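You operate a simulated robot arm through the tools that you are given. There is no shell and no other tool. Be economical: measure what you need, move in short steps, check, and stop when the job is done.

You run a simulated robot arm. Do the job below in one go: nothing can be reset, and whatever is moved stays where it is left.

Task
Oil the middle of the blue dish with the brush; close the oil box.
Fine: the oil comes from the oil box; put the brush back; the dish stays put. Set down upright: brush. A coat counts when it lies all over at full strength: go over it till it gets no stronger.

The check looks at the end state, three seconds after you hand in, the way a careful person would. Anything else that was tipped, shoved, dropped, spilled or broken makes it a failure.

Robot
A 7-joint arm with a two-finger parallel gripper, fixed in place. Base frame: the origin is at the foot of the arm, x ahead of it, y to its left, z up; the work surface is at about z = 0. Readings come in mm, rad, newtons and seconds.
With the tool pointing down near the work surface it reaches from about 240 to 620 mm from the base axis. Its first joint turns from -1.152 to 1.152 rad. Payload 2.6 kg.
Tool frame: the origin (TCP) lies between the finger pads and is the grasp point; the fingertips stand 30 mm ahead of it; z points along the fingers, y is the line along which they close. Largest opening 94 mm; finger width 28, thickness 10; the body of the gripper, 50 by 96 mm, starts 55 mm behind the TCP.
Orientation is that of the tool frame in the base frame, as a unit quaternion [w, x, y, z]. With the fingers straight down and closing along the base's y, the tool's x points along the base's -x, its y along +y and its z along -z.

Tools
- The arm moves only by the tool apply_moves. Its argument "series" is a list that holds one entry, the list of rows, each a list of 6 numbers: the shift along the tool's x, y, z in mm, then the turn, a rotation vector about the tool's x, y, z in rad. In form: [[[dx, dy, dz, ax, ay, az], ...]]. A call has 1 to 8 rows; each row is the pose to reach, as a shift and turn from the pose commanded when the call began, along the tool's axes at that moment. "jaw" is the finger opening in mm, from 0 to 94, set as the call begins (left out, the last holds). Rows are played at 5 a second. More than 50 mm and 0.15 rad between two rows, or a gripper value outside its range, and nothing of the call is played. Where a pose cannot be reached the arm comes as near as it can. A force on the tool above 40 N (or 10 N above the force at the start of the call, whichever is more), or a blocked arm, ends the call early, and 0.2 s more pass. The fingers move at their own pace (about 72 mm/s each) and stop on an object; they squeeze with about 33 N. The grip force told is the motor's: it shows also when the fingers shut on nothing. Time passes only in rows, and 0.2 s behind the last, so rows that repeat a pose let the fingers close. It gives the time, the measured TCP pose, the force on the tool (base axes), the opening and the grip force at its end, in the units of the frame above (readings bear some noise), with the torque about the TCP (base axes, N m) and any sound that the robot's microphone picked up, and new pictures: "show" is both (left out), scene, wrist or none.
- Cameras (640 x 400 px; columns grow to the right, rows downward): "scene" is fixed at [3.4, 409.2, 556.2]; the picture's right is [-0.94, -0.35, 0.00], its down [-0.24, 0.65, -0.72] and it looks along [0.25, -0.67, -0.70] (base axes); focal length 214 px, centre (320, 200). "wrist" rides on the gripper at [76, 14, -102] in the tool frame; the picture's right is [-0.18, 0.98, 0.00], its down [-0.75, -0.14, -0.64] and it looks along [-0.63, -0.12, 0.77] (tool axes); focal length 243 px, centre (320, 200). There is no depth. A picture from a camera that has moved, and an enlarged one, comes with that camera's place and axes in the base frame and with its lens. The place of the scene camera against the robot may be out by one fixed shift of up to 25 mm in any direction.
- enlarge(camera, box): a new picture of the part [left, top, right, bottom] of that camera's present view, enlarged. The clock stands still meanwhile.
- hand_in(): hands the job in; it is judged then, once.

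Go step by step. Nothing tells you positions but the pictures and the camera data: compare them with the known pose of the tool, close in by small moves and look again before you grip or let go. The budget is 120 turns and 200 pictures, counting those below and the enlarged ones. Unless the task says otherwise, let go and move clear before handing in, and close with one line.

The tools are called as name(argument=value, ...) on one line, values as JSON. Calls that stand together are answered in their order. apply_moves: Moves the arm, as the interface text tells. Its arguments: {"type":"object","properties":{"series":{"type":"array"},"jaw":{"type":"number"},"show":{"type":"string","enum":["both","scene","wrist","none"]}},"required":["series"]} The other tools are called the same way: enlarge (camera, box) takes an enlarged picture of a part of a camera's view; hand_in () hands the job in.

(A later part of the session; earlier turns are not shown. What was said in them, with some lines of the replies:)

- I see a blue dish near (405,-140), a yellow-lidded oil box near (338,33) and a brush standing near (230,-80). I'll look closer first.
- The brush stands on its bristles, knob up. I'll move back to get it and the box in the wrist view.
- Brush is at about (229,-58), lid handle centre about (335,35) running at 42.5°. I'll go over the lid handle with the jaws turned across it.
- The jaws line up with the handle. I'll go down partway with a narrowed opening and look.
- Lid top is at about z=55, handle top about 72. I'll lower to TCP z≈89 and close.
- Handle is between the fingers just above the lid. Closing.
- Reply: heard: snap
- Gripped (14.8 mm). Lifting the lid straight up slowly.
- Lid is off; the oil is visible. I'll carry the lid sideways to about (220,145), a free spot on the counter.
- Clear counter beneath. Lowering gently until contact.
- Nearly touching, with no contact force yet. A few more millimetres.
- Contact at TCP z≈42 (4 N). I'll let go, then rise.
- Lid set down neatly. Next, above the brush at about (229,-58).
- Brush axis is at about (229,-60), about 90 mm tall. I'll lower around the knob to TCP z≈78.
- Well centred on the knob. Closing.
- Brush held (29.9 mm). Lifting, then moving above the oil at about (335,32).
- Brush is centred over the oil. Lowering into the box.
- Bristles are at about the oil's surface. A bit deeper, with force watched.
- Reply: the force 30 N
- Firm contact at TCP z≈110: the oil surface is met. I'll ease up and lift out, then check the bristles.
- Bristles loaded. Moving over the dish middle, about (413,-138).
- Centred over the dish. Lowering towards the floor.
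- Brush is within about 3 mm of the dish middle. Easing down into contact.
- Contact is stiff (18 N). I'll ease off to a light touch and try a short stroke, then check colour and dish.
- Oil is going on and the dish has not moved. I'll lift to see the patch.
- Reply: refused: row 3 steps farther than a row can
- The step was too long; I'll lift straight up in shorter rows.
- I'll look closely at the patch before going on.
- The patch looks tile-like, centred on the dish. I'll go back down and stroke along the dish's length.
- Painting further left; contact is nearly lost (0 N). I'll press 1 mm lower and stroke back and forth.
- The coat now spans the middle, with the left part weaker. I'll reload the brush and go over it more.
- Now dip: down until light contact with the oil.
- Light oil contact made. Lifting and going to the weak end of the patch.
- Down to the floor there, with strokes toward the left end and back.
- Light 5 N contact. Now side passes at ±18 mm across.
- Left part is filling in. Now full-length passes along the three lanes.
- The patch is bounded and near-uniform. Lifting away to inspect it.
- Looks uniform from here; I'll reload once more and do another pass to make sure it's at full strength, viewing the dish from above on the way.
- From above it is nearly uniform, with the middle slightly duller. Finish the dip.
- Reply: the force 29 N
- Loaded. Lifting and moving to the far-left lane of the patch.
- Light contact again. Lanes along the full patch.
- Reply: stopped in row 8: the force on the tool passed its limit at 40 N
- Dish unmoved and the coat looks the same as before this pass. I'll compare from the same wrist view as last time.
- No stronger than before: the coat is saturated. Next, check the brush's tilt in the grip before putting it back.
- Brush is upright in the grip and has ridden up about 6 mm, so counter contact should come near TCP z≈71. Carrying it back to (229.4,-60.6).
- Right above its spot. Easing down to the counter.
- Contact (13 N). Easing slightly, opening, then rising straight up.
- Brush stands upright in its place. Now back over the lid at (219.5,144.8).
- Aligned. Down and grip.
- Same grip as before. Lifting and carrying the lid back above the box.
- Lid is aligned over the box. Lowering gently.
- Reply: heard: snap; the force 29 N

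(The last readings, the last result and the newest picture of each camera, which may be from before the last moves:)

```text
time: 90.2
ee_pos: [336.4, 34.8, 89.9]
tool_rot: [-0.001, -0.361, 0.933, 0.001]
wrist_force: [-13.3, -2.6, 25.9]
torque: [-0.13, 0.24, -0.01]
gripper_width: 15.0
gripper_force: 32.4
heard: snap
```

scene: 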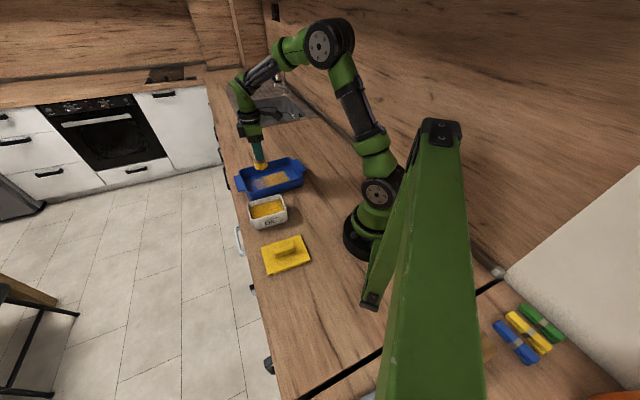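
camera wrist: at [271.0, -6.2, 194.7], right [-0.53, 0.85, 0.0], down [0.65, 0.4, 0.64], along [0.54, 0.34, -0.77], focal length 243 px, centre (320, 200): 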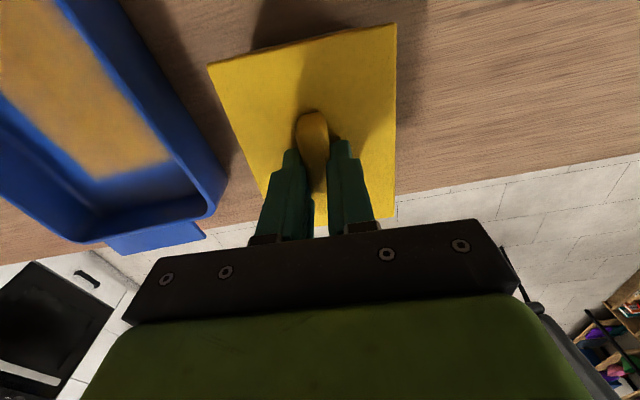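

Seated with a snap at the original height. Ease off, open and rise.

apply_moves(series=[[[0, 0, -1.2, 0, 0, 0], [0, 0, -1.2, 0, 0, 0]]], show="none")

apply_moves(series=[[[0, 0, 0, 0, 0, 0], [0, 0, 0, 0, 0, 0], [0, 0, 0, 0, 0, 0], [0, 0, -10, 0, 0, 0], [0, 0, -50, 0, 0, 0], [0, 0, -95, 0, 0, 0], [0, 0, -140, 0, 0, 0], [0, 0, -140, 0, 0, 0]]], jaw=60)

enlarge(camera="scene", box=[225, 145, 345, 245])

enlarge(camera="scene", box=[240, 180, 300, 235])

```text
time: 90.8
ee_pos: [336.7, 34.1, 90.4]
tool_rot: [-0.001, -0.361, 0.932, 0.001]
wrist_force: [0.2, 0.2, -0.6]
torque: [0.0, 0.0, -0.01]
gripper_width: 14.7
gripper_force: 33.0
heard: snap
```

```text
time: 92.6
ee_pos: [335.3, 34.2, 231.0]
tool_rot: [-0.002, -0.361, 0.932, 0.001]
wrist_force: [0.0, 0.1, 0.0]
torque: [0.01, 0.0, 0.01]
gripper_width: 60.1
gripper_force: 0.0
heard: snap
camera wrist: at [271.3, -6.8, 334.5], right [-0.53, 0.85, 0.0], down [0.65, 0.4, 0.64], along [0.54, 0.34, -0.77], focal length 243 px, centre (320, 200)
```

scene: 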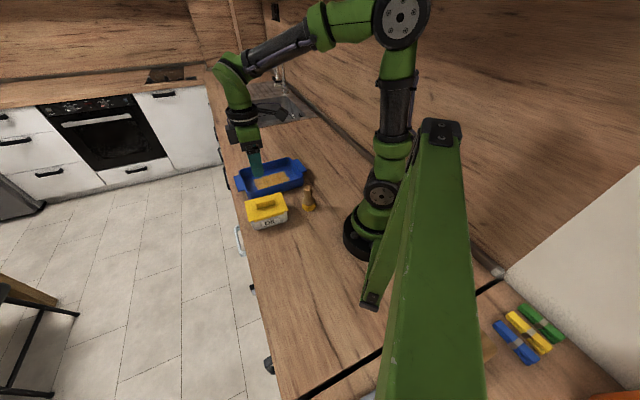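
wrist: 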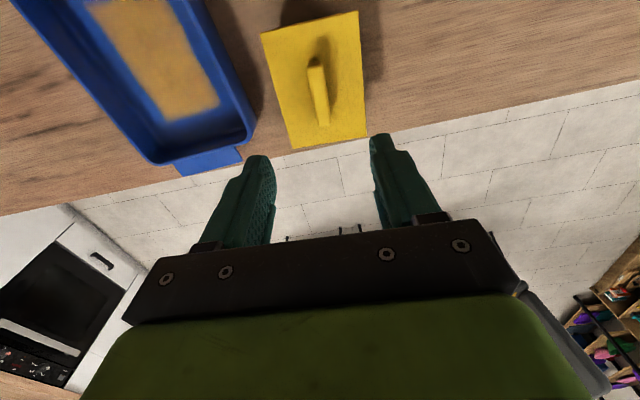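

```text
4.00 times, centred on (285, 195) of scene
camera zoom: at [3.4, 409.2, 556.2], right [-0.94, -0.35, 0.0], down [-0.24, 0.65, -0.72], along [0.25, -0.67, -0.7], focal length 858 px, centre (460, 220)
```

zoom: 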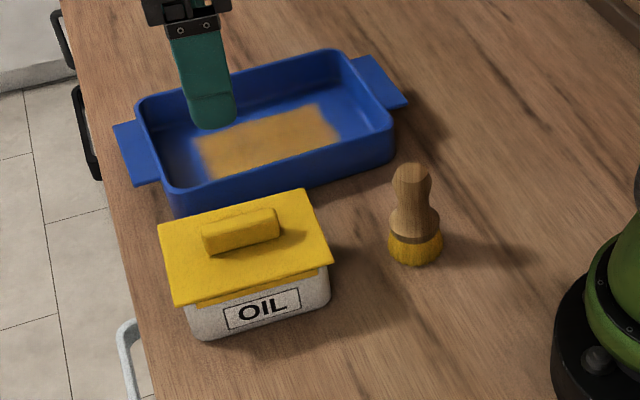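

```text
7.27 times, centred on (270, 208) of scene
camera zoom: at [3.4, 409.2, 556.2], right [-0.94, -0.35, 0.0], down [-0.24, 0.65, -0.72], along [0.25, -0.67, -0.7], focal length 1560 px, centre (684, 146)
```

zoom: 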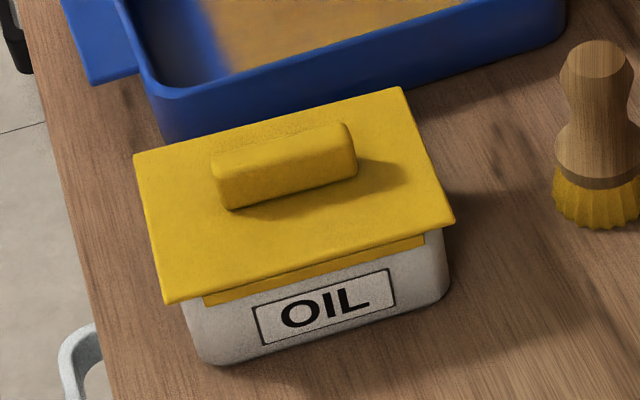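

The oil box is closed as it was at the start, the brush stands upright in its place, the dish hasn't moved, and its middle is evenly coated. The gripper is clear, so I'm handing in.

hand_in()

```text
The job is handed in.
```

The middle of the blue dish is evenly oiled and a last reloaded pass made it no stronger; the brush is back upright in its spot, the lid is on the oil box and the dish didn't move, though the box looks about 3 mm off its starting place.
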